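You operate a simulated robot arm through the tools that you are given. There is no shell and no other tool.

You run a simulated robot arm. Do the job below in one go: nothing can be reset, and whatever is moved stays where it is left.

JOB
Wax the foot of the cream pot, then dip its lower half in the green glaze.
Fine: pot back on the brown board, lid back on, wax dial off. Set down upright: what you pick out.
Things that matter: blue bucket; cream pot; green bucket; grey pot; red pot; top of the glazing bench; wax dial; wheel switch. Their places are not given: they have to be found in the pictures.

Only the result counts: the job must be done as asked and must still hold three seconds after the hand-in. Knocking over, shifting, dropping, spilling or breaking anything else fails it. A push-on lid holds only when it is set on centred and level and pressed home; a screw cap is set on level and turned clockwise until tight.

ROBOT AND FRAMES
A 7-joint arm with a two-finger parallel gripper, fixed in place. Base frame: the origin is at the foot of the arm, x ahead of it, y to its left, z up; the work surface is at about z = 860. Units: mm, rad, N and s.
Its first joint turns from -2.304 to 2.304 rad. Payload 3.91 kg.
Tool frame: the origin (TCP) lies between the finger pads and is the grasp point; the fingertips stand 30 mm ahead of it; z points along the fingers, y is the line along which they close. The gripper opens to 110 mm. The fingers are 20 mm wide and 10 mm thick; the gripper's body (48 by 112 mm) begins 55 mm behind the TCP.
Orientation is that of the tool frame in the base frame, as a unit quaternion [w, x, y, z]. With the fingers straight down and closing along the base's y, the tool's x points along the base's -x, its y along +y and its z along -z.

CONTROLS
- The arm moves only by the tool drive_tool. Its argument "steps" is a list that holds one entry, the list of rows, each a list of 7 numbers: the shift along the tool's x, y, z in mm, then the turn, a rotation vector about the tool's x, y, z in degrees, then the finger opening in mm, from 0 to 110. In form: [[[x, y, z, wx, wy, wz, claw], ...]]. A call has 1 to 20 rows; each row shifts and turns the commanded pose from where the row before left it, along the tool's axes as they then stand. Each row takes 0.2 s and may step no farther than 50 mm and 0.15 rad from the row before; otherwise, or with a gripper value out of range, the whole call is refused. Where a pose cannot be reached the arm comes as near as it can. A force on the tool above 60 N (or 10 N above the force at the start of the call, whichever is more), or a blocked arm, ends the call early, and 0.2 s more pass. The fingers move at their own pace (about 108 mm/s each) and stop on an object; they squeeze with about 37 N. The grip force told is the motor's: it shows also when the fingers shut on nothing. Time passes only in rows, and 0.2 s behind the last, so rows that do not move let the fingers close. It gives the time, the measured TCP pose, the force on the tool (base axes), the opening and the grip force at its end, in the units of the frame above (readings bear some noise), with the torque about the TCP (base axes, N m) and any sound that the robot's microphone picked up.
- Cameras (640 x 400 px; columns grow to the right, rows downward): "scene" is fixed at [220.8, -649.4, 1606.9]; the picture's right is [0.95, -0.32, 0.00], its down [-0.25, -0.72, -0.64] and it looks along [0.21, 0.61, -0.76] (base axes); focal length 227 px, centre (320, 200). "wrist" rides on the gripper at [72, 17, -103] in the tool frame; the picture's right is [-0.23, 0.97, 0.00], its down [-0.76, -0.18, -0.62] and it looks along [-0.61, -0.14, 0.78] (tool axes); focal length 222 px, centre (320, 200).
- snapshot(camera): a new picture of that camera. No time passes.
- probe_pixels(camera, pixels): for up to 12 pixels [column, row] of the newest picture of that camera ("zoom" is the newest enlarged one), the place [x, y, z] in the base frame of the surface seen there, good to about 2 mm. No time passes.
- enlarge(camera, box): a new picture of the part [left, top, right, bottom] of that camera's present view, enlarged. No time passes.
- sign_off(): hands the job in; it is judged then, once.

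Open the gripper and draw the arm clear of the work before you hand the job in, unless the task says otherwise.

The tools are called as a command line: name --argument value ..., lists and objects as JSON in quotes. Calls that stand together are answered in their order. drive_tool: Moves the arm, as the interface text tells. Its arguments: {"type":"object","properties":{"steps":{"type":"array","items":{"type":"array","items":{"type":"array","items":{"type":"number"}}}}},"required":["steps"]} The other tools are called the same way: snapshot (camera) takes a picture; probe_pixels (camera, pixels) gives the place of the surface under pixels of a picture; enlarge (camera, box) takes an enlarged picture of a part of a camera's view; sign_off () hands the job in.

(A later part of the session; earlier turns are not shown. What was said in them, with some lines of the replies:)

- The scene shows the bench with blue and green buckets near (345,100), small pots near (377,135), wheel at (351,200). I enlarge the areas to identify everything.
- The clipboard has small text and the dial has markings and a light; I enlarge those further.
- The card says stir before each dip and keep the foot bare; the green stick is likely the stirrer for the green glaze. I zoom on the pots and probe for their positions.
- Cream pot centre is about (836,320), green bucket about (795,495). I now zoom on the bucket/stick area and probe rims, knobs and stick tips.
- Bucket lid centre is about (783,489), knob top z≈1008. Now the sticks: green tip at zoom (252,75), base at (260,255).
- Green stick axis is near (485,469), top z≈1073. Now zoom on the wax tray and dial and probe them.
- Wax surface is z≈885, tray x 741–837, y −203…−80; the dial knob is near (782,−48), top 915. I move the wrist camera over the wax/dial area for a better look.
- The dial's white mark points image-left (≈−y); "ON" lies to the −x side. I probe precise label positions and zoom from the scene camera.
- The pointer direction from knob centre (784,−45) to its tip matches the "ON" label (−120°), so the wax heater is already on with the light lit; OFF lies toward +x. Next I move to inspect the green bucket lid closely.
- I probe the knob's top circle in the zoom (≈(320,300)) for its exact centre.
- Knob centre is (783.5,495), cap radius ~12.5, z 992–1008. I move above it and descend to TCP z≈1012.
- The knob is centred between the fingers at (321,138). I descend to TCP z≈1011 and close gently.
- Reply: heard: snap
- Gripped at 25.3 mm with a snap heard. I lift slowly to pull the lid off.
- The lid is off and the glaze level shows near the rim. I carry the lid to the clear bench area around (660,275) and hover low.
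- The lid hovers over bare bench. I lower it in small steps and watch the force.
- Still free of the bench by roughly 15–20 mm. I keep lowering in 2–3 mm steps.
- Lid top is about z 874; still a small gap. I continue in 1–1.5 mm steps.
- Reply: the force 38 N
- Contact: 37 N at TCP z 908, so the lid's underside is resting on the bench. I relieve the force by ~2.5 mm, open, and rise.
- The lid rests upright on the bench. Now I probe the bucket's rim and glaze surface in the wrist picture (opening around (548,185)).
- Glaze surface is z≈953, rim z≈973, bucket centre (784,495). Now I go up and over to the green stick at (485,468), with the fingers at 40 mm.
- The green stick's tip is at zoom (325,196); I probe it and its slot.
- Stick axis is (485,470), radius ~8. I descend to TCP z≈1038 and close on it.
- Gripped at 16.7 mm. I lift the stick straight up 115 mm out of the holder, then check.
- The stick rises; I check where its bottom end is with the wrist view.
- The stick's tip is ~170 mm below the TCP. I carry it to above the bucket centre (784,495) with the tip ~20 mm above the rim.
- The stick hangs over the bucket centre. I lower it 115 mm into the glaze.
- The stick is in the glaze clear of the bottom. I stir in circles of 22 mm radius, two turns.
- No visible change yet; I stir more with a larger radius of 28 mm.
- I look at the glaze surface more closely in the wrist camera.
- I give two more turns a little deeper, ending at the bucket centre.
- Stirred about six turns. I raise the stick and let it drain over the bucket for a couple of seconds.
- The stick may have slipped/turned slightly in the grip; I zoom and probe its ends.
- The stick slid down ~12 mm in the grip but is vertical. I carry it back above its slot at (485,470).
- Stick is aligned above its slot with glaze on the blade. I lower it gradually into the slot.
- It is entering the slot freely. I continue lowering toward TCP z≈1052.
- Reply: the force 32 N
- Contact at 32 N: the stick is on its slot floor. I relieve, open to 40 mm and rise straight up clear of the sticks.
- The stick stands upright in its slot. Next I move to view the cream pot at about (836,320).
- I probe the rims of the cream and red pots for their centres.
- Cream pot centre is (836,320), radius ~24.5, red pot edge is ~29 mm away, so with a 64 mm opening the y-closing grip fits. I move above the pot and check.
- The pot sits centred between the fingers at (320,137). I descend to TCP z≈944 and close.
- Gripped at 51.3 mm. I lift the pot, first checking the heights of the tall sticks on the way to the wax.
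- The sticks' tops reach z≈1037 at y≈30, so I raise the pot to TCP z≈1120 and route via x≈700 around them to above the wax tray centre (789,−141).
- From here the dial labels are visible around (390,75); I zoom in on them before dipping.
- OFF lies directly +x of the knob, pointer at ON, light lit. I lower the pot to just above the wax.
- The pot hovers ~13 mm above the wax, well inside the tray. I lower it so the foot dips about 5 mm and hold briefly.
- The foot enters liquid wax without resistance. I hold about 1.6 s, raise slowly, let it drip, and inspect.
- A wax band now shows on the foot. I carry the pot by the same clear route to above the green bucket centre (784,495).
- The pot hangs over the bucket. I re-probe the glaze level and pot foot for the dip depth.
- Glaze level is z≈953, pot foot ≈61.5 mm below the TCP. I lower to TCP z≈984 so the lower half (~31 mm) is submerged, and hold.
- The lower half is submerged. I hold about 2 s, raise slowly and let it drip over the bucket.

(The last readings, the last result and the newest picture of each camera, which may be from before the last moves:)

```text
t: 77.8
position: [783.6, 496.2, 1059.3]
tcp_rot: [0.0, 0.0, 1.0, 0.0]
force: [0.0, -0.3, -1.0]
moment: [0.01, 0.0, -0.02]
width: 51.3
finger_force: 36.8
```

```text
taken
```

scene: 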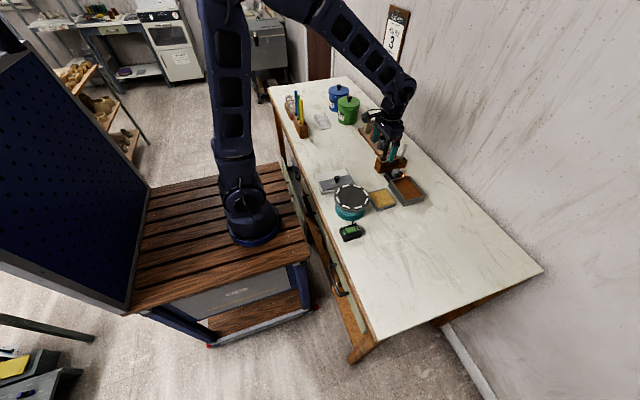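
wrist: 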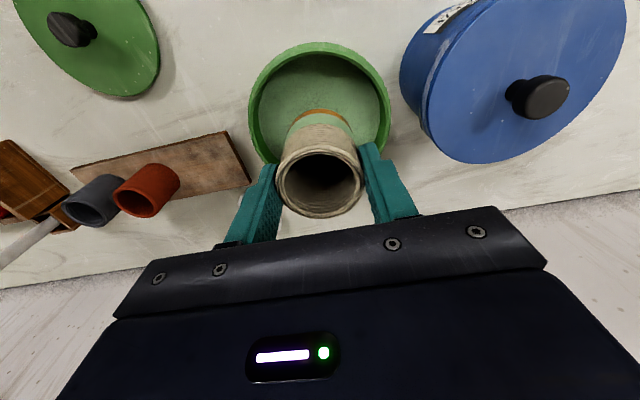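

The pot shows a clean green lower half and bare waxed foot. I bring it back above its place on the board at (836,320).

drive_tool --steps '[[[-13, -44, 0, 0, 0, 0, 40], [-13, -44, 0, 0, 0, 0, 40], [-13, -44, 0, 0, 0, 0, 40], [-13, -44, 0, 0, 0, 0, 40], [0, 0, 40, 0, 0, 0, 40], [0, 0, 40, 0, 0, 0, 40], [0, 0, 22, 0, 0, 0, 40], [0, 0, 0, 0, 0, 0, 40]]]'

snapshot --camera "wrist"

enlarge --camera "scene" --box '[350, 95, 410, 150]'

```text
t: 79.6
position: [833.9, 320.1, 957.3]
tcp_rot: [0.0, 0.0, 1.0, 0.0]
force: [0.0, 0.4, -1.3]
moment: [0.0, -0.04, 0.02]
width: 51.2
finger_force: 36.6
```

```text
taken
```

wrist: 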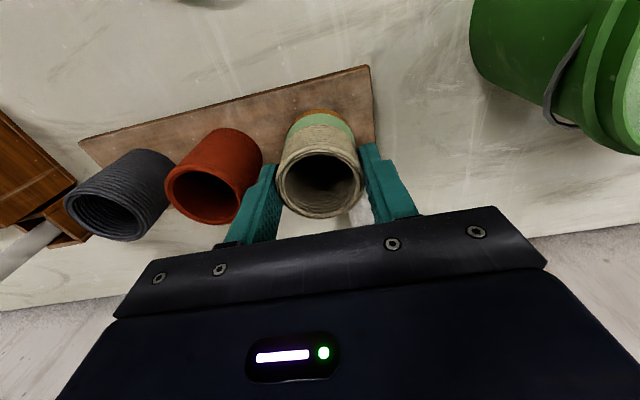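

```text
7.27 times, centred on (380, 122) of scene
```

zoom: 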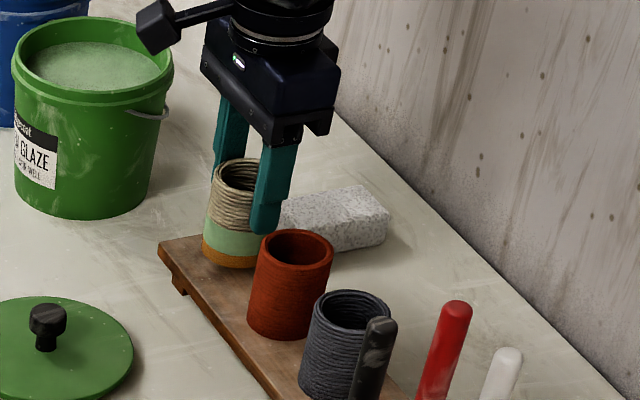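

It hovers ~13 mm over the board. I lower it in small steps until contact.

drive_tool --steps '[[[0, 0, 6, 0, 0, 0, 40], [0, 0, 3, 0, 0, 0, 40], [0, 0, 1.5, 0, 0, 0, 40], [0, 0, 1.5, 0, 0, 0, 40], [0, 0, 0, 0, 0, 0, 40]]]'

```text
t: 80.8
position: [835.4, 320.0, 946.9]
tcp_rot: [0.0, -0.001, 1.0, 0.0]
force: [0.0, 0.3, -0.8]
moment: [-0.01, -0.02, -0.03]
width: 51.0
finger_force: 37.1
```

drive_tool --steps '[[[0, 0, 1, 0, 0, 0, 40], [0, 0, 1, 0, 0, 0, 40], [0, 0, 0.7, 0, 0, 0, 40], [0, 0, 0, 0, 0, 0, 40]]]'

```text
t: 81.8
position: [836.4, 321.1, 944.3]
tcp_rot: [0.001, 0.0, 1.0, 0.001]
force: [-3.5, -1.4, 19.5]
moment: [-0.16, 0.29, -0.01]
width: 51.1
finger_force: 36.9
```

Contact at 19.5 N, so the pot stands on the board. I relieve slightly, open to 64 mm and rise straight up.

drive_tool --steps '[[[0, 0, -0.8, 0, 0, 0, 40], [0, 0, 0, 0, 0, 0, 52], [0, 0, 0, 0, 0, 0, 58], [0, 0, 0, 0, 0, 0, 64], [0, 0, 0, 0, 0, 0, 64], [0, 0, -10, 0, 0, 0, 64], [0, 0, -30, 0, 0, 0, 64], [0, 0, -40, 0, 0, 0, 64], [0, 0, -40, 0, 0, 0, 64], [0, 0, 0, 0, 0, 0, 64]]]'

snapshot --camera "wrist"

enlarge --camera "scene" --box '[350, 95, 410, 150]'

```text
t: 84.0
position: [834.6, 319.4, 1065.3]
tcp_rot: [0.0, 0.0, 1.0, 0.001]
force: [-0.8, -0.4, -0.1]
moment: [-0.03, 0.02, 0.02]
width: 64.0
finger_force: 0.0
```

```text
taken
```

wrist: 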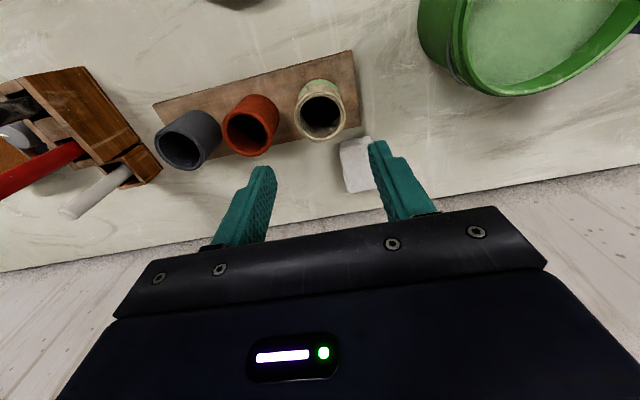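

```text
7.27 times, centred on (380, 122) of scene
```

zoom: 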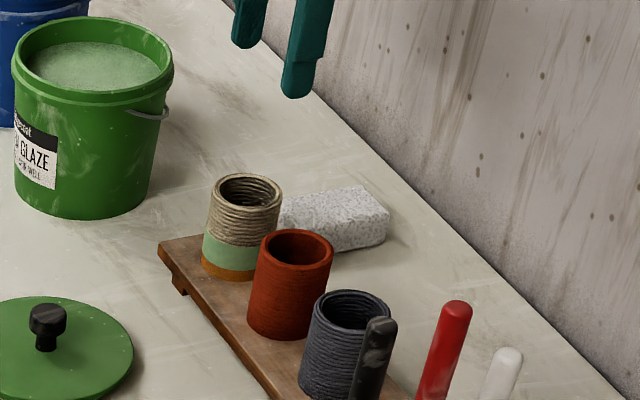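

The pot stands upright, glazed half and waxed foot visible. Next, the lid: I move above its knob near (660.5,275.5).

drive_tool --steps '[[[34.8, -8.8, 5, 0, 0, 0, 60], [34.8, -8.8, 10, 0, 0, 0, 60], [34.8, -8.8, 20, 0, 0, 0, 60], [34.8, -8.8, 20, 0, 0, 0, 60], [34.8, -8.8, 20, 0, 0, 0, 60], [0, 0, 20, 0, 0, 0, 60], [0, 0, 0, 0, 0, 0, 60]]]'

snapshot --camera "wrist"

enlarge --camera "wrist" --box '[260, 60, 380, 190]'

```text
t: 85.6
position: [661.9, 273.9, 969.1]
tcp_rot: [0.0, 0.0, 1.0, 0.0]
force: [-0.3, -0.7, 0.4]
moment: [0.01, 0.01, -0.06]
width: 60.0
finger_force: 0.1
```

```text
taken
```

wrist: 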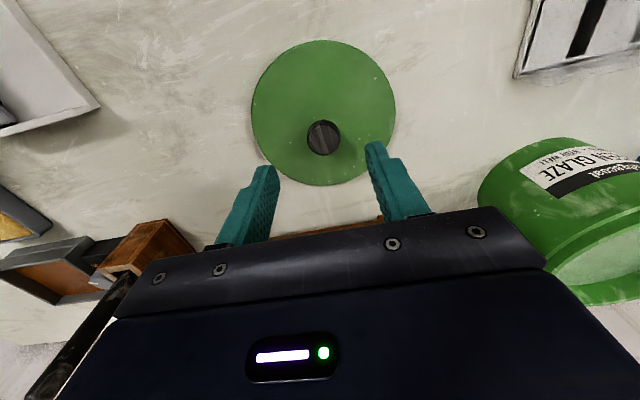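

```text
3.08 times, centred on (320, 125) of wrist
```

zoom: 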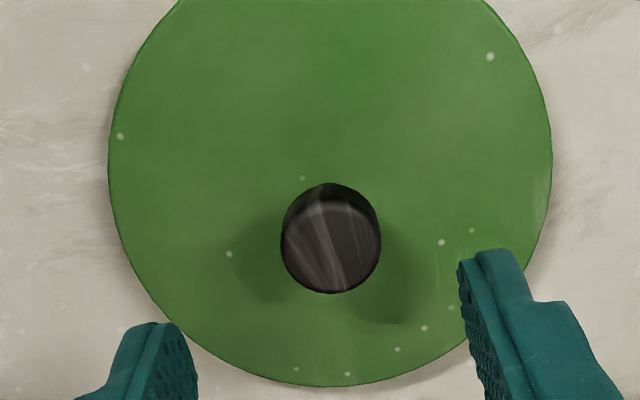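

I probe the knob's top circle edges in the zoom for the exact lid position.

probe_pixels --camera "zoom" --pixels '[[331, 245], [286, 245], [377, 240], [332, 288], [330, 205], [112, 180], [549, 165], [340, 384]]'

```text
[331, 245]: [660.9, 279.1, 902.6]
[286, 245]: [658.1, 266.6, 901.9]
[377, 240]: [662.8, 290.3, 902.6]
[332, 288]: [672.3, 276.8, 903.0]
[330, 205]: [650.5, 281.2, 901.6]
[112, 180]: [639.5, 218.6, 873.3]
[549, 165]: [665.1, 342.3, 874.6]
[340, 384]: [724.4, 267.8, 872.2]
```

Knob centre is (661,278.5), top z≈903. I shift +3.5 mm in y, descend 61 mm and close on the knob.

drive_tool --steps '[[[0, 3.5, 20, 0, 0, 0, 60], [0, 0, 20, 0, 0, 0, 60], [0, 0, 15, 0, 0, 0, 60], [0, 0, 6, 0, 0, 0, 60], [0, 0, 0, 0, 0, 0, 60]]]'

drive_tool --steps '[[[0, 0, 0, 0, 0, 0, 45], [0, 0, 0, 0, 0, 0, 30], [0, 0, 0, 0, 0, 0, 15], [0, 0, 0, 0, 0, 0, 15], [0, 0, 0, 0, 0, 0, 15]]]'

snapshot --camera "wrist"

```text
t: 86.8
position: [662.7, 279.1, 908.1]
tcp_rot: [0.0, 0.0, 1.0, 0.0]
force: [-0.3, 0.6, 0.9]
moment: [-0.01, 0.01, 0.0]
width: 60.2
finger_force: 0.1
```

```text
t: 88.0
position: [662.1, 278.1, 908.9]
tcp_rot: [0.001, 0.001, 1.0, 0.001]
force: [-0.2, -0.9, -0.1]
moment: [0.0, 0.01, 0.0]
width: 25.6
finger_force: 36.9
```

```text
taken
```

wrist: 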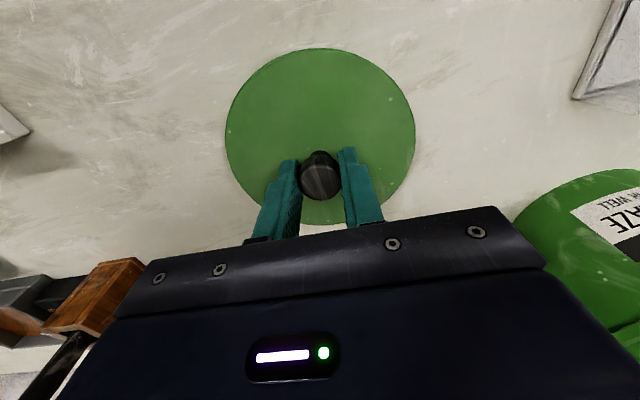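

The lid is gripped just like before (knob at (320,175)). I lift it and carry it above the bucket.

drive_tool --steps '[[[0, 0, -10, 0, 0, 0, 15], [0, 0, -40, 0, 0, 0, 15], [0, 0, -40, 0, 0, 0, 15], [0, 0, -40, 0, 0, 0, 15], [0, 0, -32, 0, 0, 0, 15], [-20.1, 35.9, 0, 0, 0, 0, 15], [-20.1, 35.9, 0, 0, 0, 0, 15], [-20.1, 35.9, 0, 0, 0, 0, 15], [-20.1, 35.9, 0, 0, 0, 0, 15], [-20.1, 35.9, 0, 0, 0, 0, 15], [-20.1, 35.9, 0, 0, 0, 0, 15], [0, 0, 0, 0, 0, 0, 15], [0, 0, 0, 0, 0, 0, 15]]]'

snapshot --camera "wrist"

enlarge --camera "scene" --box '[320, 70, 380, 130]'

```text
t: 90.8
position: [782.2, 495.6, 1070.1]
tcp_rot: [0.0, 0.0, 1.0, 0.0]
force: [0.0, 1.0, -1.1]
moment: [0.0, 0.01, -0.01]
width: 25.6
finger_force: 36.9
```

```text
taken
```

wrist: 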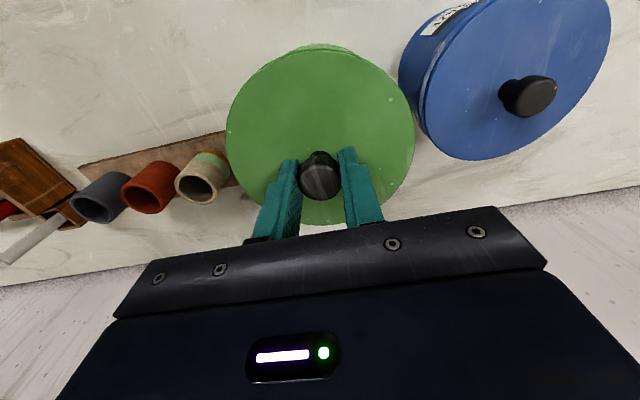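

```text
6.67 times, centred on (350, 100) of scene
```

zoom: 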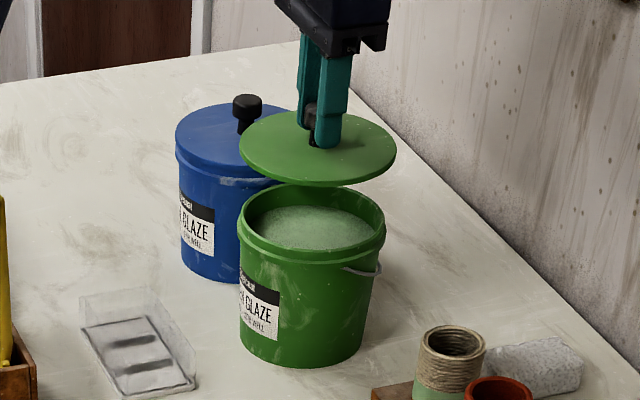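

I take a couple of steady readings to average out noise before lowering.

drive_tool --steps '[[[0, 0, 0, 0, 0, 0, 15]]]'

drive_tool --steps '[[[0, 0, 0, 0, 0, 0, 15]]]'

drive_tool --steps '[[[0, 0, 0, 0, 0, 0, 15]]]'

enlarge --camera "scene" --box '[335, 85, 365, 115]'

probe_pixels --camera "zoom" --pixels '[[100, 100], [200, 200], [300, 200]]'

```text
t: 91.2
position: [782.8, 494.8, 1069.0]
tcp_rot: [0.0, 0.0, 1.0, 0.0]
force: [-0.1, 0.3, -1.5]
moment: [-0.02, -0.02, 0.01]
width: 25.6
finger_force: 37.1
```

```text
t: 91.6
position: [781.6, 494.8, 1069.2]
tcp_rot: [0.0, -0.001, 1.0, 0.0]
force: [0.3, 0.5, -1.0]
moment: [-0.02, -0.02, 0.01]
width: 25.4
finger_force: 36.7
```

```text
t: 92.0
position: [782.8, 495.2, 1069.2]
tcp_rot: [-0.001, 0.0, 1.0, 0.0]
force: [-0.5, -0.3, -0.8]
moment: [0.02, -0.03, 0.02]
width: 25.4
finger_force: 37.1
```

```text
13.33 times, centred on (350, 100) of scene
```

zoom: 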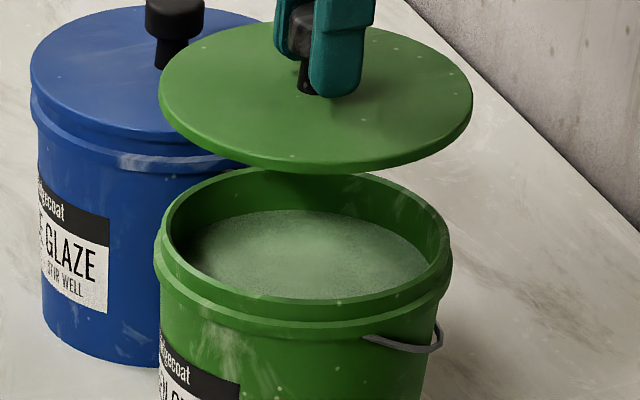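

```text
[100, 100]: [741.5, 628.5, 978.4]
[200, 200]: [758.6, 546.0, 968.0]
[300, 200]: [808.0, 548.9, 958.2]
```

I probe matching edge points of the lid and of the bucket rim in this zoom to compare their centres.

probe_pixels --camera "zoom" --pixels '[[164, 90], [470, 95], [315, 163], [200, 140], [430, 145], [250, 30], [420, 45]]'

probe_pixels --camera "zoom" --pixels '[[168, 230], [446, 240], [310, 301], [200, 275], [415, 282], [185, 192], [430, 205], [180, 250], [435, 262]]'

```text
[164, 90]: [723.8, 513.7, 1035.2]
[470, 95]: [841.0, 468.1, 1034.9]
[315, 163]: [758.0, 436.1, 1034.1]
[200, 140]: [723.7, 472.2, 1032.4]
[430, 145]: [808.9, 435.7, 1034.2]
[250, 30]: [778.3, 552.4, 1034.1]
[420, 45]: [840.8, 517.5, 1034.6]
```

```text
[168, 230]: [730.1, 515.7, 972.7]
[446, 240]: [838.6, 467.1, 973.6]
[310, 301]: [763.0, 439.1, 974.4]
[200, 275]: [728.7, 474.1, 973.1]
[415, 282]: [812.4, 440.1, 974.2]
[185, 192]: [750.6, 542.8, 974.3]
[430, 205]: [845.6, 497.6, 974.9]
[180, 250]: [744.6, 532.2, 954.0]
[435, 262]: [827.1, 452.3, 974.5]
```

Comparing with the original pose, the lid needs about +1.2 mm x and −0.7 mm y. I apply that and lower to just above the rim.

drive_tool --steps '[[[-1.2, -0.7, 20, 0, 0, 0, 15], [0, 0, 15, 0, 0, 0, 15], [0, 0, 6, 0, 0, 0, 15], [0, 0, 0, 0, 0, 0, 15]]]'

enlarge --camera "scene" --box '[335, 85, 365, 115]'

snapshot --camera "wrist"

```text
t: 93.0
position: [784.3, 493.8, 1028.4]
tcp_rot: [0.0, -0.001, 1.0, 0.0]
force: [-0.1, 0.0, -0.3]
moment: [0.03, 0.0, -0.01]
width: 25.5
finger_force: 36.6
```

```text
13.33 times, centred on (350, 100) of scene
```

zoom: 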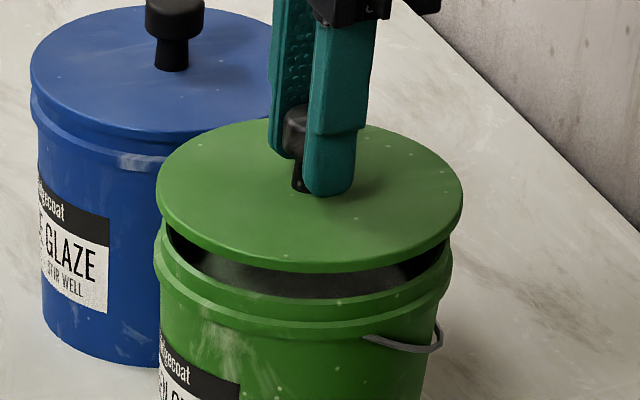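

```text
taken
```

wrist: 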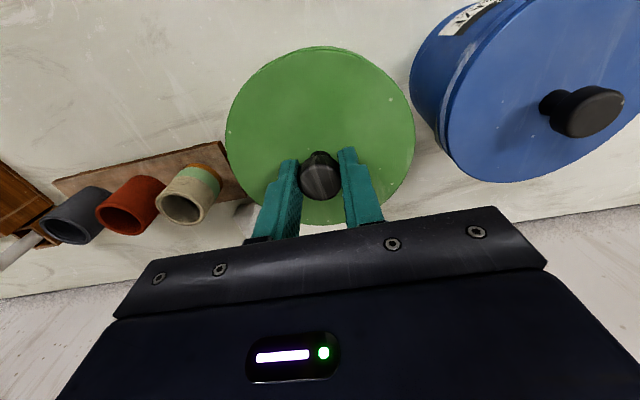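

The lid appears centred over the rim. I lower in small steps watching the force.

drive_tool --steps '[[[0, 0, 3, 0, 0, 0, 15], [0, 0, 3, 0, 0, 0, 15], [0, 0, 2, 0, 0, 0, 15], [0, 0, 0, 0, 0, 0, 15]]]'

enlarge --camera "scene" --box '[335, 85, 365, 115]'

```text
t: 94.0
position: [781.9, 493.0, 1020.7]
tcp_rot: [-0.001, 0.0, 1.0, -0.001]
force: [0.0, -0.2, 0.3]
moment: [0.03, -0.05, -0.02]
width: 25.5
finger_force: 36.8
```

```text
13.33 times, centred on (350, 100) of scene
```

zoom: 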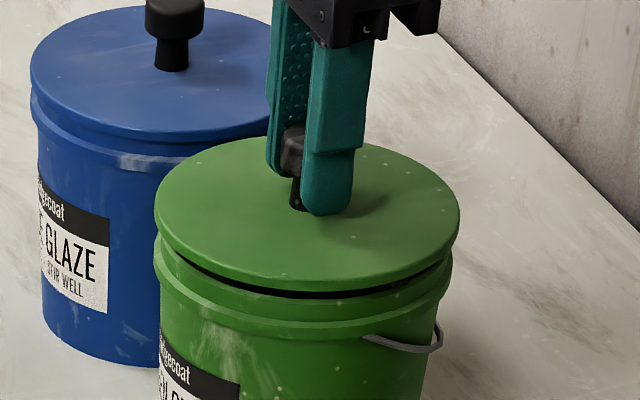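

Plug is at the rim with no contact yet. I continue lowering toward the seat.

drive_tool --steps '[[[0, 0, 2, 0, 0, 0, 15], [0, 0, 2, 0, 0, 0, 15], [0, 0, 2, 0, 0, 0, 15], [0, 0, 0, 0, 0, 0, 15]]]'

enlarge --camera "scene" --box '[335, 85, 365, 115]'

```text
t: 95.0
position: [783.1, 493.7, 1015.1]
tcp_rot: [0.0, 0.0, 1.0, 0.0]
force: [-1.1, 0.3, -0.5]
moment: [0.01, -0.04, -0.01]
width: 25.8
finger_force: 36.8
```

```text
13.33 times, centred on (350, 100) of scene
```

zoom: 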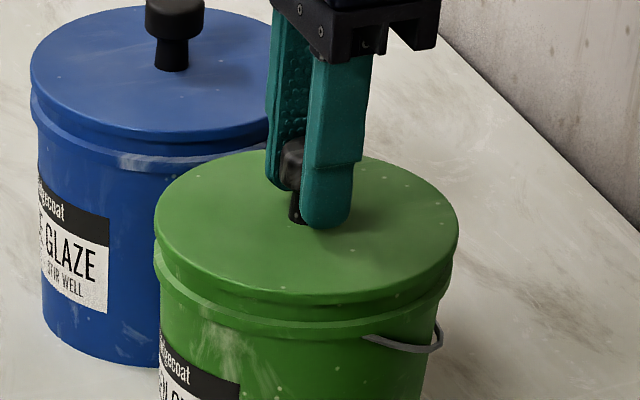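

The plug has entered without contact force. I press the last millimetres in 1 mm steps.

drive_tool --steps '[[[0, 0, 1, 0, 0, 0, 15], [0, 0, 1, 0, 0, 0, 15], [0, 0, 0.5, 0, 0, 0, 15], [0, 0, 0, 0, 0, 0, 15]]]'

```text
t: 96.0
position: [783.3, 493.7, 1012.1]
tcp_rot: [0.001, 0.0, 1.0, 0.001]
force: [-0.3, 3.3, 4.3]
moment: [0.03, 0.01, 0.05]
width: 25.6
finger_force: 36.6
```

drive_tool --steps '[[[0, 0, 1, 0, 0, 0, 15], [0, 0, 1, 0, 0, 0, 15], [0, 0, 0, 0, 0, 0, 15]]]'

enlarge --camera "scene" --box '[335, 85, 365, 115]'

```text
t: 96.8
position: [783.1, 495.4, 1011.6]
tcp_rot: [0.001, 0.001, 1.0, 0.001]
force: [-1.8, 2.3, 27.2]
moment: [-0.01, 0.07, -0.01]
width: 25.7
finger_force: 37.1
```

```text
13.33 times, centred on (350, 100) of scene
```

zoom: 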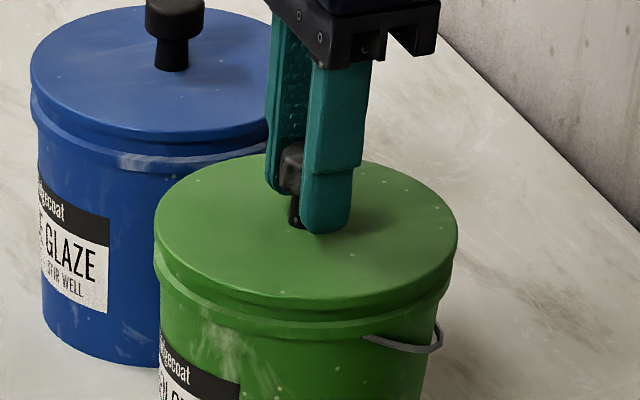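

27 N with the lid apparently seated flush; I press a bit more for a click.

drive_tool --steps '[[[0, 0, 0.8, 0, 0, 0, 15], [0, 0, 0.8, 0, 0, 0, 15], [0, 0, 0, 0, 0, 0, 15]]]'

```text
t: 97.6
position: [783.2, 492.8, 1012.0]
tcp_rot: [0.002, 0.0, 1.0, 0.001]
force: [2.0, 6.1, 52.3]
moment: [-0.22, -0.11, 0.06]
width: 25.4
finger_force: 36.7
```

No click yet at 52 N. I release, rise, and compare lid height with the original (lid top ≈977.5, knob top ≈1007.7).

drive_tool --steps '[[[0, 0, -2.5, 0, 0, 0, 15], [0, 0, 0, 0, 0, 0, 30], [0, 0, 0, 0, 0, 0, 60], [0, 0, 0, 0, 0, 0, 60], [0, 0, -20, 0, 0, 0, 60], [0, 0, -40, 0, 0, 0, 60], [0, 0, 0, 0, 0, 0, 60]]]'

snapshot --camera "wrist"

enlarge --camera "wrist" --box '[230, 30, 410, 210]'

probe_pixels --camera "wrist" --pixels '[[321, 138], [321, 145], [321, 130], [270, 100], [370, 100], [320, 60], [260, 120], [385, 110], [320, 178], [345, 160], [290, 160]]'

enlarge --camera "scene" --box '[335, 85, 365, 115]'

```text
t: 99.2
position: [784.2, 494.2, 1071.6]
tcp_rot: [-0.001, 0.0, 1.0, 0.0]
force: [0.1, 0.3, 0.0]
moment: [-0.01, -0.02, -0.01]
width: 60.1
finger_force: 0.1
heard: snap
```

```text
taken
```

wrist: 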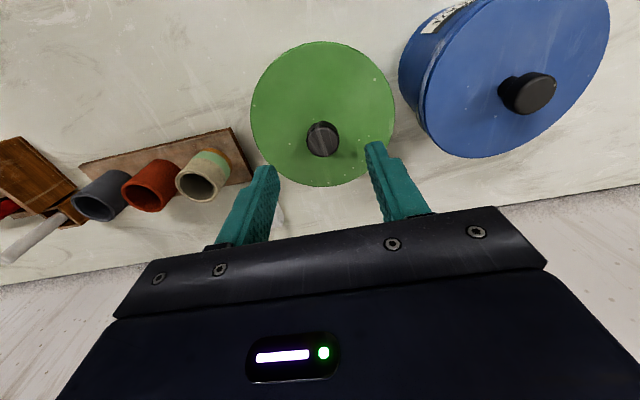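

```text
2.22 times, centred on (320, 120) of wrist
```

zoom: 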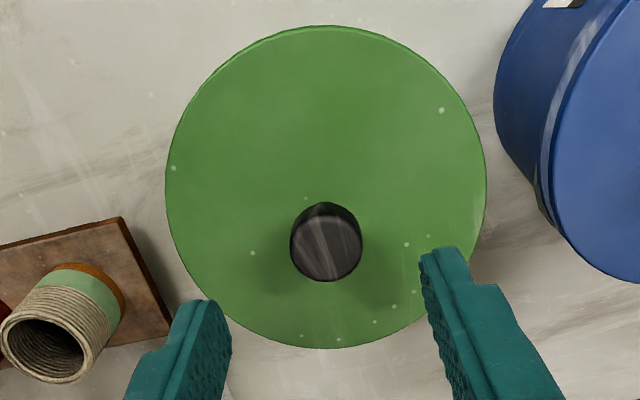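

```text
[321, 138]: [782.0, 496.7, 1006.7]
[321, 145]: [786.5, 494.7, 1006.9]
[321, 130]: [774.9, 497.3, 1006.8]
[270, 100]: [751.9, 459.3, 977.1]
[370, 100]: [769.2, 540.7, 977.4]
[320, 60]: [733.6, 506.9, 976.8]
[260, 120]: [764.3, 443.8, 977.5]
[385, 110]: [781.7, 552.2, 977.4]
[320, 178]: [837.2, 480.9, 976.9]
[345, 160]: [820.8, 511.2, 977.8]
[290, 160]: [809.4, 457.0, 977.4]
```

```text
13.33 times, centred on (350, 100) of scene
```

zoom: 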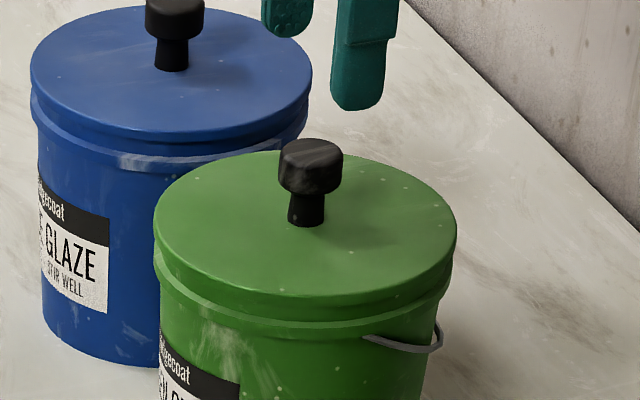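

A snap was heard on release, and the lid is level at z≈977 just as originally. As insurance I press gently on the knob top with closed fingers.

drive_tool --steps '[[[0, 0, 0, 0, 0, 0, 30], [0, 0, 0, 0, 0, 0, 0], [0, 0, 0, 0, 0, 0, 0], [0, 0, 15, 0, 0, 0, 0], [0, 0, 12, 0, 0, 0, 0], [0, 0, 4, 0, 0, 0, 0], [0, 0, 1.5, 0, 0, 0, 0], [0, 0, 1.5, 0, 0, 0, 0], [0, 0, 0, 0, 0, 0, 0]]]'

```text
t: 101.2
position: [782.8, 493.2, 1037.3]
tcp_rot: [0.0, 0.001, 1.0, 0.0]
force: [-0.1, 0.2, 0.7]
moment: [-0.01, 0.0, 0.01]
width: 0.0
finger_force: 36.5
```

drive_tool --steps '[[[0, 0, 1, 0, 0, 0, 0], [0, 0, 1, 0, 0, 0, 0], [0, 0, 1, 0, 0, 0, 0], [0, 0, 0, 0, 0, 0, 0]]]'

```text
t: 102.2
position: [783.1, 493.6, 1037.1]
tcp_rot: [0.001, 0.0, 1.0, 0.001]
force: [-0.2, -2.6, 30.9]
moment: [-0.1, 0.06, 0.03]
width: 0.0
finger_force: 37.0
```

31 N on the knob with no movement; one more millimetre, then I back off upward.

drive_tool --steps '[[[0, 0, 1, 0, 0, 0, 0], [0, 0, 0, 0, 0, 0, 0]]]'

drive_tool --steps '[[[0, 0, -5, 0, 0, 0, 0], [0, 0, -30, 0, 0, 0, 0], [0, 0, -40, 0, 0, 0, 0], [0, 0, 0, 0, 0, 0, 60]]]'

snapshot --camera "wrist"

snapshot --camera "scene"

```text
t: 102.8
position: [782.4, 493.2, 1036.8]
tcp_rot: [0.002, 0.0, 1.0, 0.002]
force: [4.3, 0.9, 52.6]
moment: [0.08, -0.02, -0.01]
width: 0.0
finger_force: 37.4
```

```text
t: 103.8
position: [782.6, 492.4, 1107.9]
tcp_rot: [0.001, 0.0, 1.0, 0.0]
force: [0.3, 0.1, 0.2]
moment: [-0.01, 0.0, 0.0]
width: 59.8
finger_force: 0.0
```

```text
taken
```

wrist: 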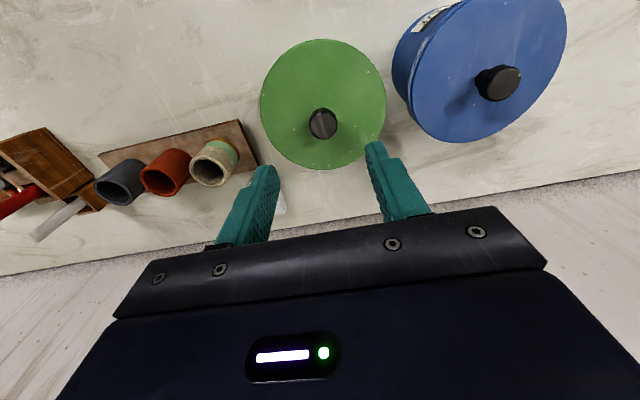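

```text
taken
```

scene: 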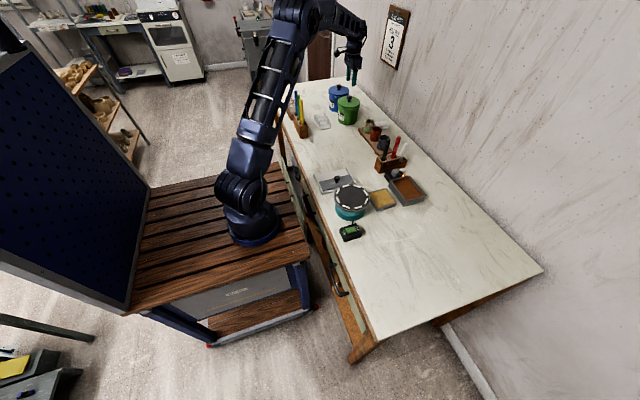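

The lid is on and level. Now the wax dial: I fly at z≈1110 (above the 1037 stick tops) to above the knob at (784,−45).

drive_tool --steps '[[[0, -48.9, -1, 0, 0, 0, 60], [0, -48.9, -1, 0, 0, 0, 60], [0, -48.9, 0, 0, 0, 0, 60], [0, -48.9, 0, 0, 0, 0, 60], [0, -48.9, 0, 0, 0, 0, 60], [0, -48.9, 0, 0, 0, 0, 60], [0, -48.9, 0, 0, 0, 0, 60], [0, -48.9, 0, 0, 0, 0, 60], [0, -48.9, 0, 0, 0, 0, 60], [0, -48.9, 0, 0, 0, 0, 60], [0, -48.9, 0, 0, 0, 0, 60], [0, 0, 0, 0, 0, 0, 46], [0, 0, 0, 0, 0, 0, 46]]]'

snapshot --camera "wrist"

enlarge --camera "wrist" --box '[250, 50, 410, 210]'

```text
t: 106.6
position: [783.9, -43.0, 1111.7]
tcp_rot: [0.0, 0.0, 1.0, 0.0]
force: [0.5, -0.5, 0.7]
moment: [-0.01, -0.02, -0.02]
width: 46.0
finger_force: 0.1
```

```text
taken
```

wrist: 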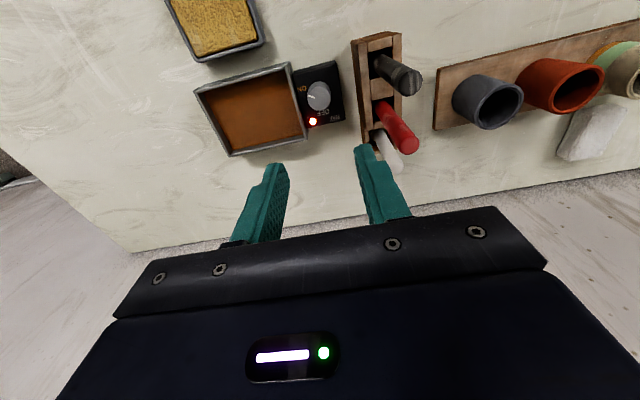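

```text
2.50 times, centred on (330, 130) of wrist
```

zoom: 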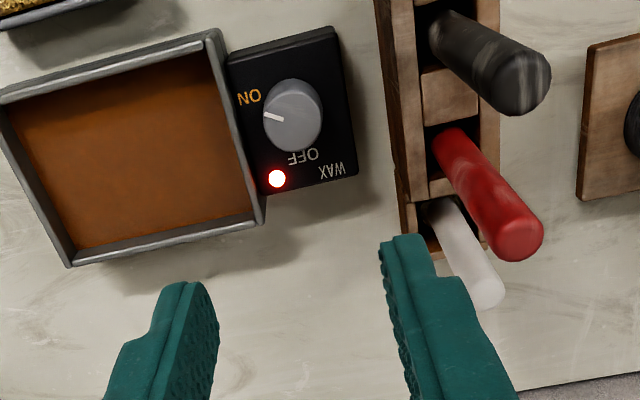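

I probe the knob's top disc in the zoom (around (294,118)) for its centre.

enlarge --camera "wrist" --box '[295, 70, 345, 125]'

probe_pixels --camera "wrist" --pixels '[[319, 97], [330, 97], [309, 97], [319, 86], [319, 107], [310, 95], [317, 97]]'

```text
7.27 times, centred on (320, 98) of wrist
```

zoom: 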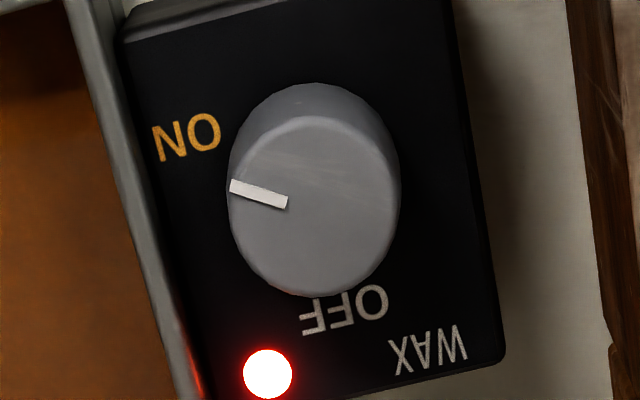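

```text
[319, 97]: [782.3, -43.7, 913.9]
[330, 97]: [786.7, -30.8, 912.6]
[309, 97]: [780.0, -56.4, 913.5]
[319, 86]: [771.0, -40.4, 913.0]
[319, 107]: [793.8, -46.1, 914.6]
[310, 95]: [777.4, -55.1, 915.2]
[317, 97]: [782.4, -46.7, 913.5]
```

probe_pixels --camera "zoom" --pixels '[[313, 205], [234, 205], [396, 205], [313, 292], [313, 122], [232, 186], [286, 202], [185, 135], [345, 310], [265, 375], [325, 95], [393, 150]]'

```text
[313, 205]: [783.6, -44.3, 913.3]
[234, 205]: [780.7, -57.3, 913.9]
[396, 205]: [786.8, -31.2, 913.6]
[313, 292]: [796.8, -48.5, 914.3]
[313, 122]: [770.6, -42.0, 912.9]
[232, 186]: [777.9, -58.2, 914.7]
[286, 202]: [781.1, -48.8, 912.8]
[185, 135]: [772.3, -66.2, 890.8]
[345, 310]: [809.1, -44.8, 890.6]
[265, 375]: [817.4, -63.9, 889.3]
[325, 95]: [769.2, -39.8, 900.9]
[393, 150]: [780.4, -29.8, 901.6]
```

Knob centre is (783.7,−44.5), radius ~13.4. With a 38 mm opening I descend to TCP z≈930 (tips ~z 900), first to z≈960 to check.

drive_tool --steps '[[[0, -1.2, 30, 0, 0, 0, 38], [0, 0, 40, 0, 0, 0, 38], [0, 0, 40, 0, 0, 0, 38], [0, 0, 40, 0, 0, 0, 38], [0, 0, 0, 0, 0, 0, 38]]]'

snapshot --camera "wrist"

enlarge --camera "scene" --box '[370, 120, 430, 190]'

```text
t: 107.8
position: [781.8, -45.6, 959.6]
tcp_rot: [0.0, 0.0, 1.0, 0.0]
force: [0.0, -0.5, -0.5]
moment: [-0.01, 0.04, 0.0]
width: 38.1
finger_force: 0.0
```

```text
taken
```

wrist: 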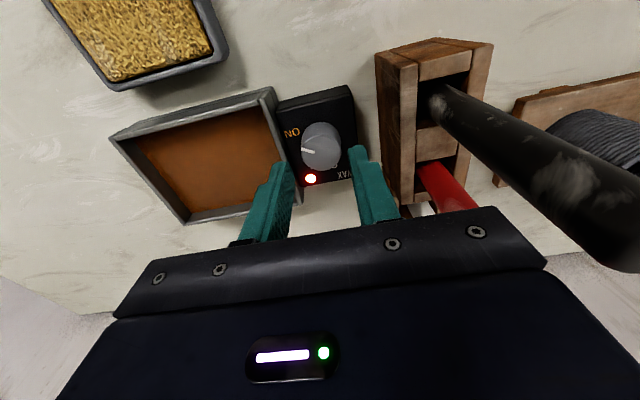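

```text
5.71 times, centred on (400, 155) of scene
```

zoom: 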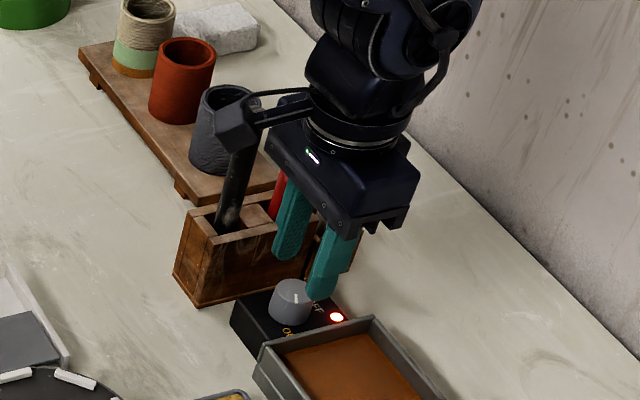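

Clearances to the sticks look fine. I descend the final 29.5 mm and close on the knob.

drive_tool --steps '[[[0, 0, 12, 0, 0, 0, 38], [0, 0, 12, 0, 0, 0, 38], [0, 0, 5.5, 0, 0, 0, 38], [0, 0, 0, 0, 0, 0, 38], [0, 0, 0, 0, 0, 0, 30], [0, 0, 0, 0, 0, 0, 20], [0, 0, 0, 0, 0, 0, 20], [0, 0, 0, 0, 0, 0, 20]]]'

snapshot --camera "wrist"

```text
t: 109.6
position: [783.0, -44.8, 931.4]
tcp_rot: [0.0, 0.0, 1.0, 0.0]
force: [-0.2, 3.5, -3.0]
moment: [0.1, -0.14, 0.04]
width: 30.4
finger_force: 44.4
```

```text
taken
```

wrist: 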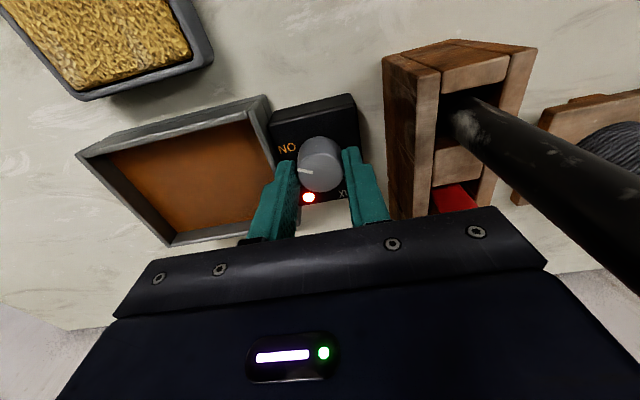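

Gripped at 30.4 mm. I turn the tool counter-clockwise (negative about tool z) by 32° first and check.

drive_tool --steps '[[[0, 0, 0, 0, 0, -8, 20], [0, 0, 0, 0, 0, -8, 20], [0, 0, 0, 0, 0, -8, 20], [0, 0, 0, 0, 0, -8, 20], [0, 0, 0, 0, 0, 0, 20]]]'

snapshot --camera "wrist"

enlarge --camera "scene" --box '[370, 120, 430, 190]'

```text
t: 110.8
position: [782.8, -45.5, 930.5]
tcp_rot: [0.0, -0.276, 0.961, 0.0]
force: [-8.1, -0.6, 0.0]
moment: [-0.15, 0.68, 0.0]
width: 30.4
finger_force: 44.9
```

```text
taken
```

wrist: 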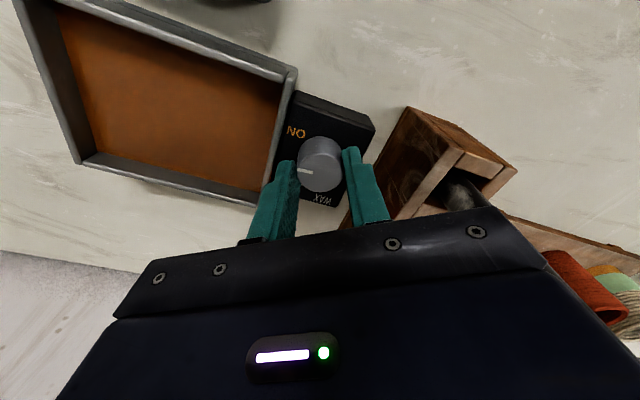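

```text
5.71 times, centred on (400, 155) of scene
```

zoom: 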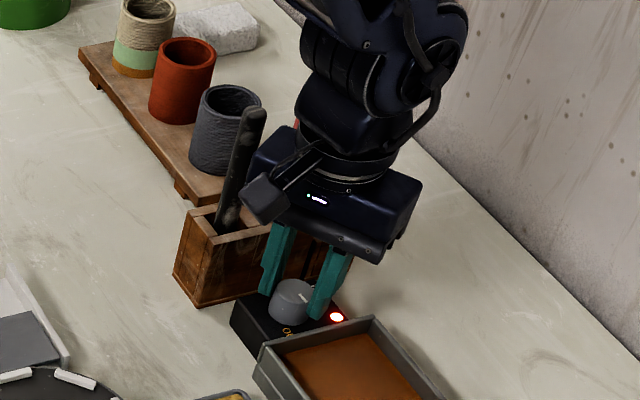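

The knob's mark turns with the fingers. I continue another 48°.

drive_tool --steps '[[[0, 0, 0, 0, 0, -8, 20], [0, 0, 0, 0, 0, -8, 20], [0, 0, 0, 0, 0, -8, 20], [0, 0, 0, 0, 0, -8, 20], [0, 0, 0, 0, 0, -8, 20], [0, 0, 0, 0, 0, -8, 20], [0, 0, 0, 0, 0, 0, 20]]]'

snapshot --camera "wrist"

enlarge --camera "scene" --box '[370, 120, 430, 190]'

```text
t: 112.4
position: [783.1, -45.4, 931.6]
tcp_rot: [0.0, -0.644, 0.765, -0.001]
force: [2.6, -3.2, 4.3]
moment: [0.47, -0.26, 0.01]
width: 30.2
finger_force: 45.0
```

```text
taken
```

wrist: 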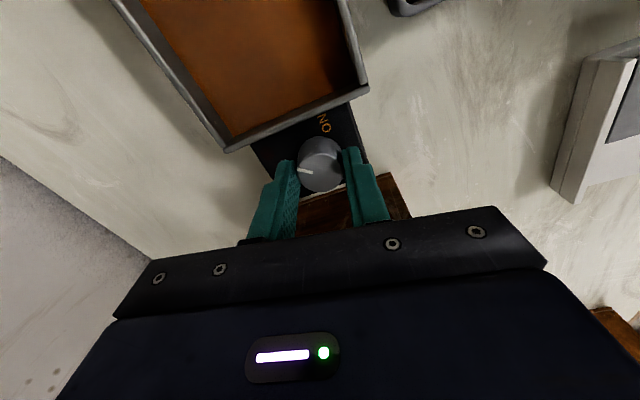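

```text
5.71 times, centred on (400, 155) of scene
```

zoom: 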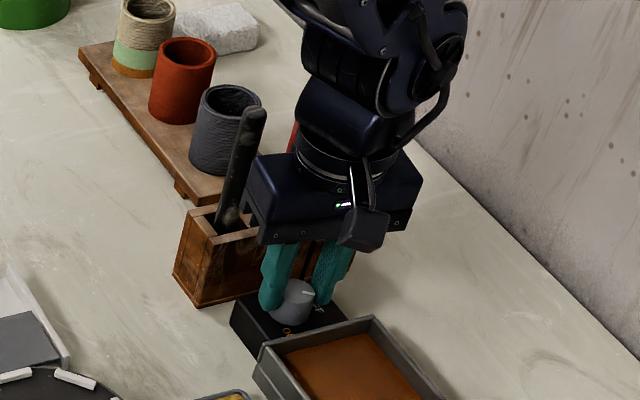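

80° turned; the red light seems out. I continue 32° more toward OFF.

drive_tool --steps '[[[0, 0, 0, 0, 0, -8, 20], [0, 0, 0, 0, 0, -8, 20], [0, 0, 0, 0, 0, -8, 20], [0, 0, 0, 0, 0, -8, 20], [0, 0, 0, 0, 0, 0, 20]]]'

enlarge --camera "scene" --box '[385, 160, 415, 185]'

snapshot --camera "wrist"

```text
t: 113.6
position: [784.2, -45.6, 929.9]
tcp_rot: [-0.001, 0.83, -0.558, 0.001]
force: [14.7, -6.9, 6.8]
moment: [-0.24, -0.48, 0.02]
width: 30.0
finger_force: 45.1
```

```text
16.00 times, centred on (400, 172) of scene
```

zoom: 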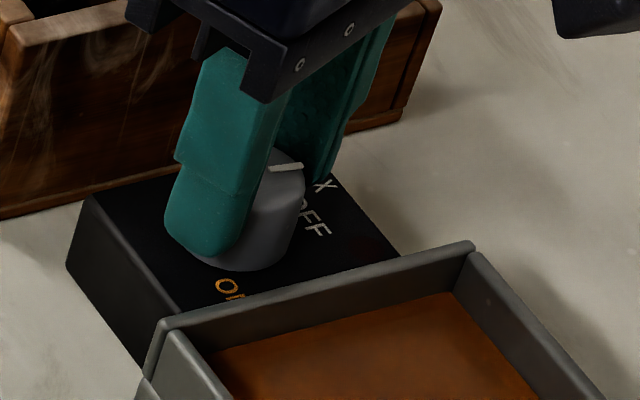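

```text
taken
```

wrist: 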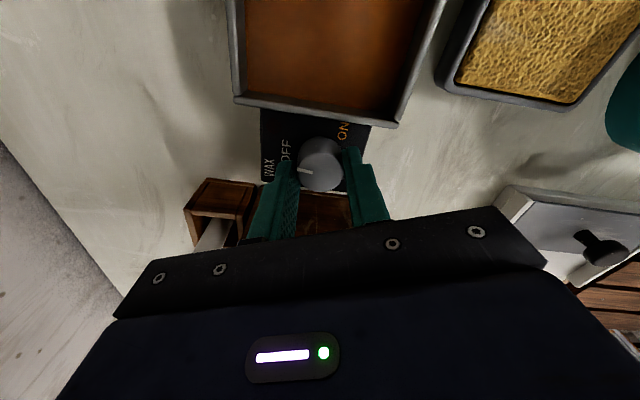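

The light is out and the mark is about 8° short of OFF. I turn 7° more, then open and rise a little.

drive_tool --steps '[[[0, 0, 0, 0, 0, -7, 20], [0, 0, 0, 0, 0, 0, 20]]]'

drive_tool --steps '[[[0, 0, 0, 0, 0, 0, 30], [0, 0, 0, 0, 0, 0, 38], [0, 0, 0, 0, 0, 0, 38], [0, 0, -15, 0, 0, 0, 38], [0, 0, -25, 0, 0, 0, 38], [0, 0, -45, 0, 0, 0, 38], [0, 0, -50, 0, 0, 0, 38], [0, 0, -45, 0, 0, 0, 38], [0, 0, 0, 0, 0, 0, 38]]]'

enlarge --camera "scene" --box '[385, 160, 415, 185]'

snapshot --camera "wrist"

```text
t: 114.2
position: [783.0, -45.0, 931.0]
tcp_rot: [0.0, 0.861, -0.508, 0.0]
force: [19.3, -9.4, 9.3]
moment: [-0.37, -0.73, -0.01]
width: 30.3
finger_force: 45.2
```

```text
t: 116.2
position: [784.1, -44.8, 1110.5]
tcp_rot: [0.001, 0.862, -0.507, 0.001]
force: [-0.1, 0.4, 0.1]
moment: [-0.03, 0.04, -0.05]
width: 38.0
finger_force: 0.1
```

```text
16.00 times, centred on (400, 172) of scene
```

zoom: 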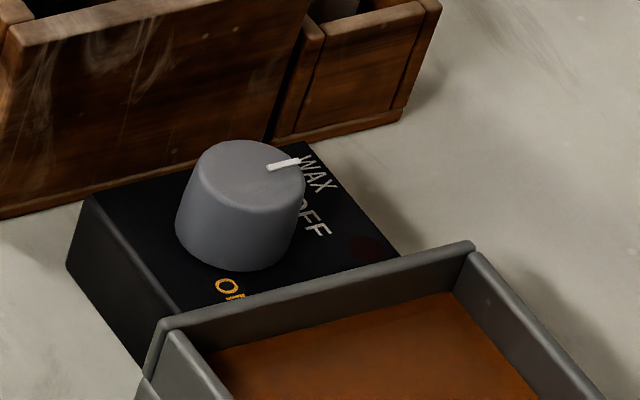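

```text
taken
```

wrist: 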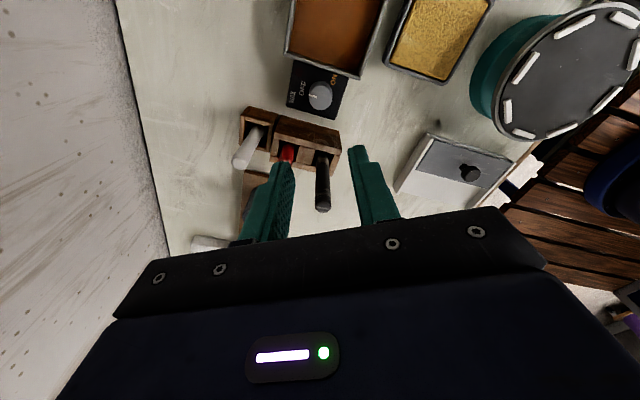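

The light is off and the mark points at OFF. I probe the mark to verify the angle and look closer.

probe_pixels --camera "zoom" --pixels '[[270, 168], [297, 161], [365, 247]]'

enlarge --camera "wrist" --box '[275, 50, 365, 130]'

```text
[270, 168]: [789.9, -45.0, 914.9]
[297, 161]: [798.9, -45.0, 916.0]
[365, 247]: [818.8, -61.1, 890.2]
```

```text
5.00 times, centred on (320, 90) of wrist
```

zoom: 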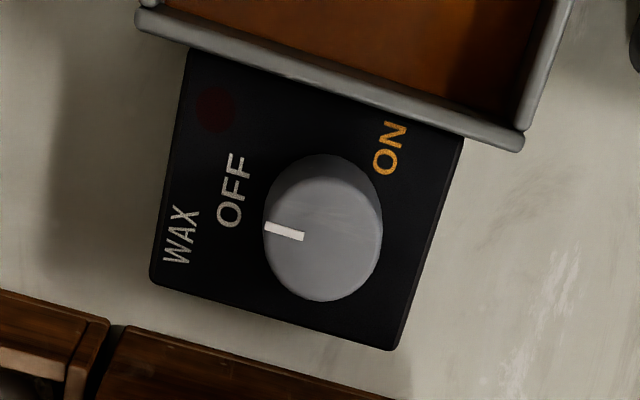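

The mark points exactly to OFF (+x) with the light out. I raise, rotate back, and retract the open gripper to a clear place, then check everything.

drive_tool --steps '[[[0, 0, -40, 0, 0, 0, 60], [0, 0, 0, 0, 0, 8, 60], [0, 0, 0, 0, 0, 8, 60], [0, 0, 0, 0, 0, 8, 60], [0, 0, 0, 0, 0, 8, 60], [0, 0, 0, 0, 0, 8, 60], [0, 0, 0, 0, 0, 8, 60], [0, 0, 0, 0, 0, 8, 60], [0, 0, 0, 0, 0, 8, 60], [0, 0, 0, 0, 0, 8, 60], [0, 0, 0, 0, 0, 8, 60], [0, 0, 0, 0, 0, 8, 60], [0, 0, 0, 0, 0, 8, 60], [0, 0, 0, 0, 0, 8, 60], [0, 0, 0, 0, 0, 8, 60], [0, 0, 0, 0, 0, 7, 60]]]'

drive_tool --steps '[[[45, 20, -15, 0, 0, 0, 110], [45, 20, -15, 0, 0, 0, 110], [45, 20, -15, 0, 0, 0, 110], [45, 20, -10, 0, 0, 0, 110], [0, 0, 0, 0, 0, 0, 110]]]'

snapshot --camera "scene"

enlarge --camera "scene" --box '[270, 75, 430, 215]'

enlarge --camera "scene" --box '[325, 75, 415, 150]'

```text
t: 119.6
position: [782.9, -44.1, 1150.3]
tcp_rot: [-0.001, 0.001, 1.0, 0.001]
force: [0.1, -0.9, 0.2]
moment: [-0.01, -0.01, 0.0]
width: 60.1
finger_force: 0.0
```

```text
refused: row 1 steps farther than a row can; nothing moved
```

```text
taken
```

scene: 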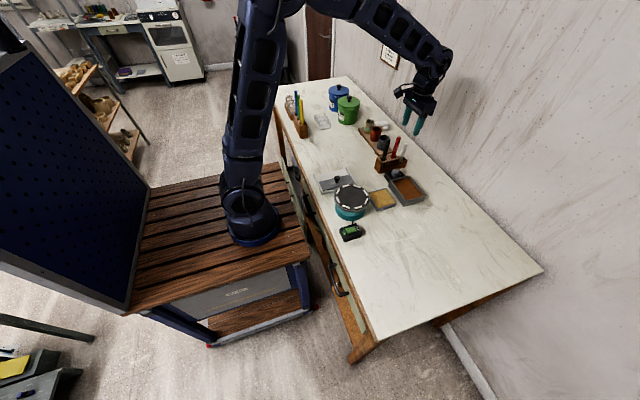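

```text
2.86 times, centred on (350, 145) of scene
```

zoom: 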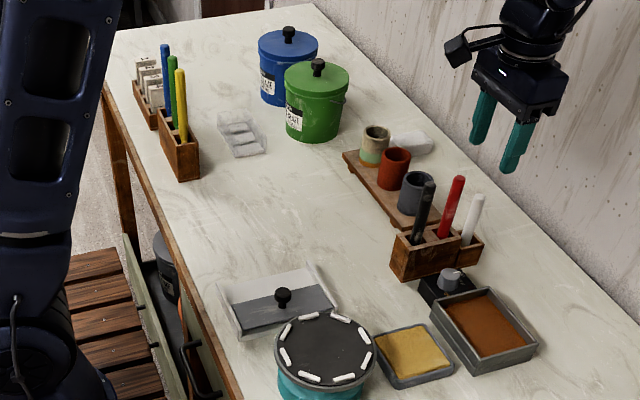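

```text
5.33 times, centred on (370, 112) of scene
```

zoom: 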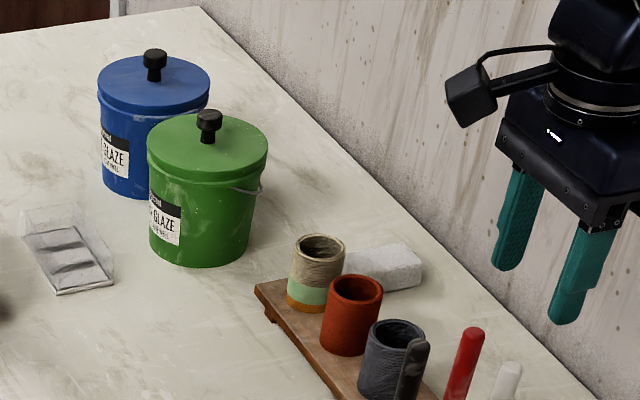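

The retract was refused for step length, so I use shorter rows; I also check the height of the glaze line on the pot (zoom (310,285)).

drive_tool --steps '[[[40, 15, -10, 0, 0, 0, 110], [40, 15, -10, 0, 0, 0, 110], [40, 15, -10, 0, 0, 0, 110], [40, 15, -10, 0, 0, 0, 110], [0, 0, 0, 0, 0, 0, 110]]]'

enlarge --camera "scene" --box '[355, 110, 395, 145]'

probe_pixels --camera "zoom" --pixels '[[130, 100], [130, 120], [130, 140], [130, 160], [130, 170], [130, 180], [130, 190]]'

```text
t: 120.8
position: [622.8, 14.4, 1190.5]
tcp_rot: [0.0, 0.0, 1.0, 0.0]
force: [0.9, -0.1, -0.3]
moment: [0.01, 0.02, 0.01]
width: 109.9
finger_force: 0.1
```

```text
11.43 times, centred on (375, 128) of scene
```

zoom: 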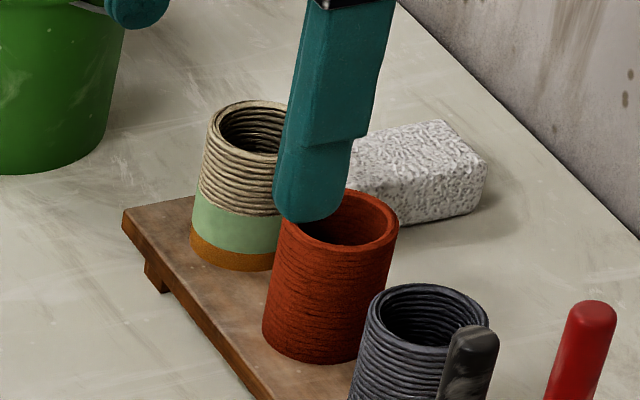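

```text
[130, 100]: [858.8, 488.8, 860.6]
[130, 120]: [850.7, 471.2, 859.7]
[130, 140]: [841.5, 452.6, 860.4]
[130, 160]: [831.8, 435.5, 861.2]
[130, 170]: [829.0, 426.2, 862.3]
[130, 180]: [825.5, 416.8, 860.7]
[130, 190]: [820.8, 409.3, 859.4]
```

probe_pixels --camera "zoom" --pixels '[[235, 155], [235, 209], [235, 214], [235, 250], [235, 246], [235, 268]]'

```text
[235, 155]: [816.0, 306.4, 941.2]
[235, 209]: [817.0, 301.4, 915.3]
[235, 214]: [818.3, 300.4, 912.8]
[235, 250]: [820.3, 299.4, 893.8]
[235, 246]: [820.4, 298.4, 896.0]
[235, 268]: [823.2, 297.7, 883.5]
```

The glaze line is at z≈914, half of the 882–943 pot height. The foot has its wax band, the lid is on and level, the dial is at OFF with its light out, and the stirrer is back upright in its slot. The gripper is open and clear, so I hand in.

sign_off

```text
The job is handed in.
```

The cream pot's foot is waxed and its lower half is dipped in the green glaze. I handed the job in, but no verdict came back.

- **Pot:** it stands upright on the brown board. The glaze line is about 31 mm up the roughly 61 mm pot. The wax band on the foot measures about 11 mm, though I aimed for about 5 mm.
- **Stirring:** the wall card and the bucket label both say to stir first, so I stirred the green glaze about six turns with the green stick. The stick is back upright in its slot. The glaze surface showed no visible change from the stirring.
- **Lid:** it is back on the green bucket, level and at its original height. I heard a snap as I released it, and pressing the knob again to about 50 N did not move it.
- **Wax dial:** it was already on at the start. I turned it to OFF, and the red light is out.

Nothing else looked shifted or spilled in the last pictures, and the gripper was open and clear of the work.
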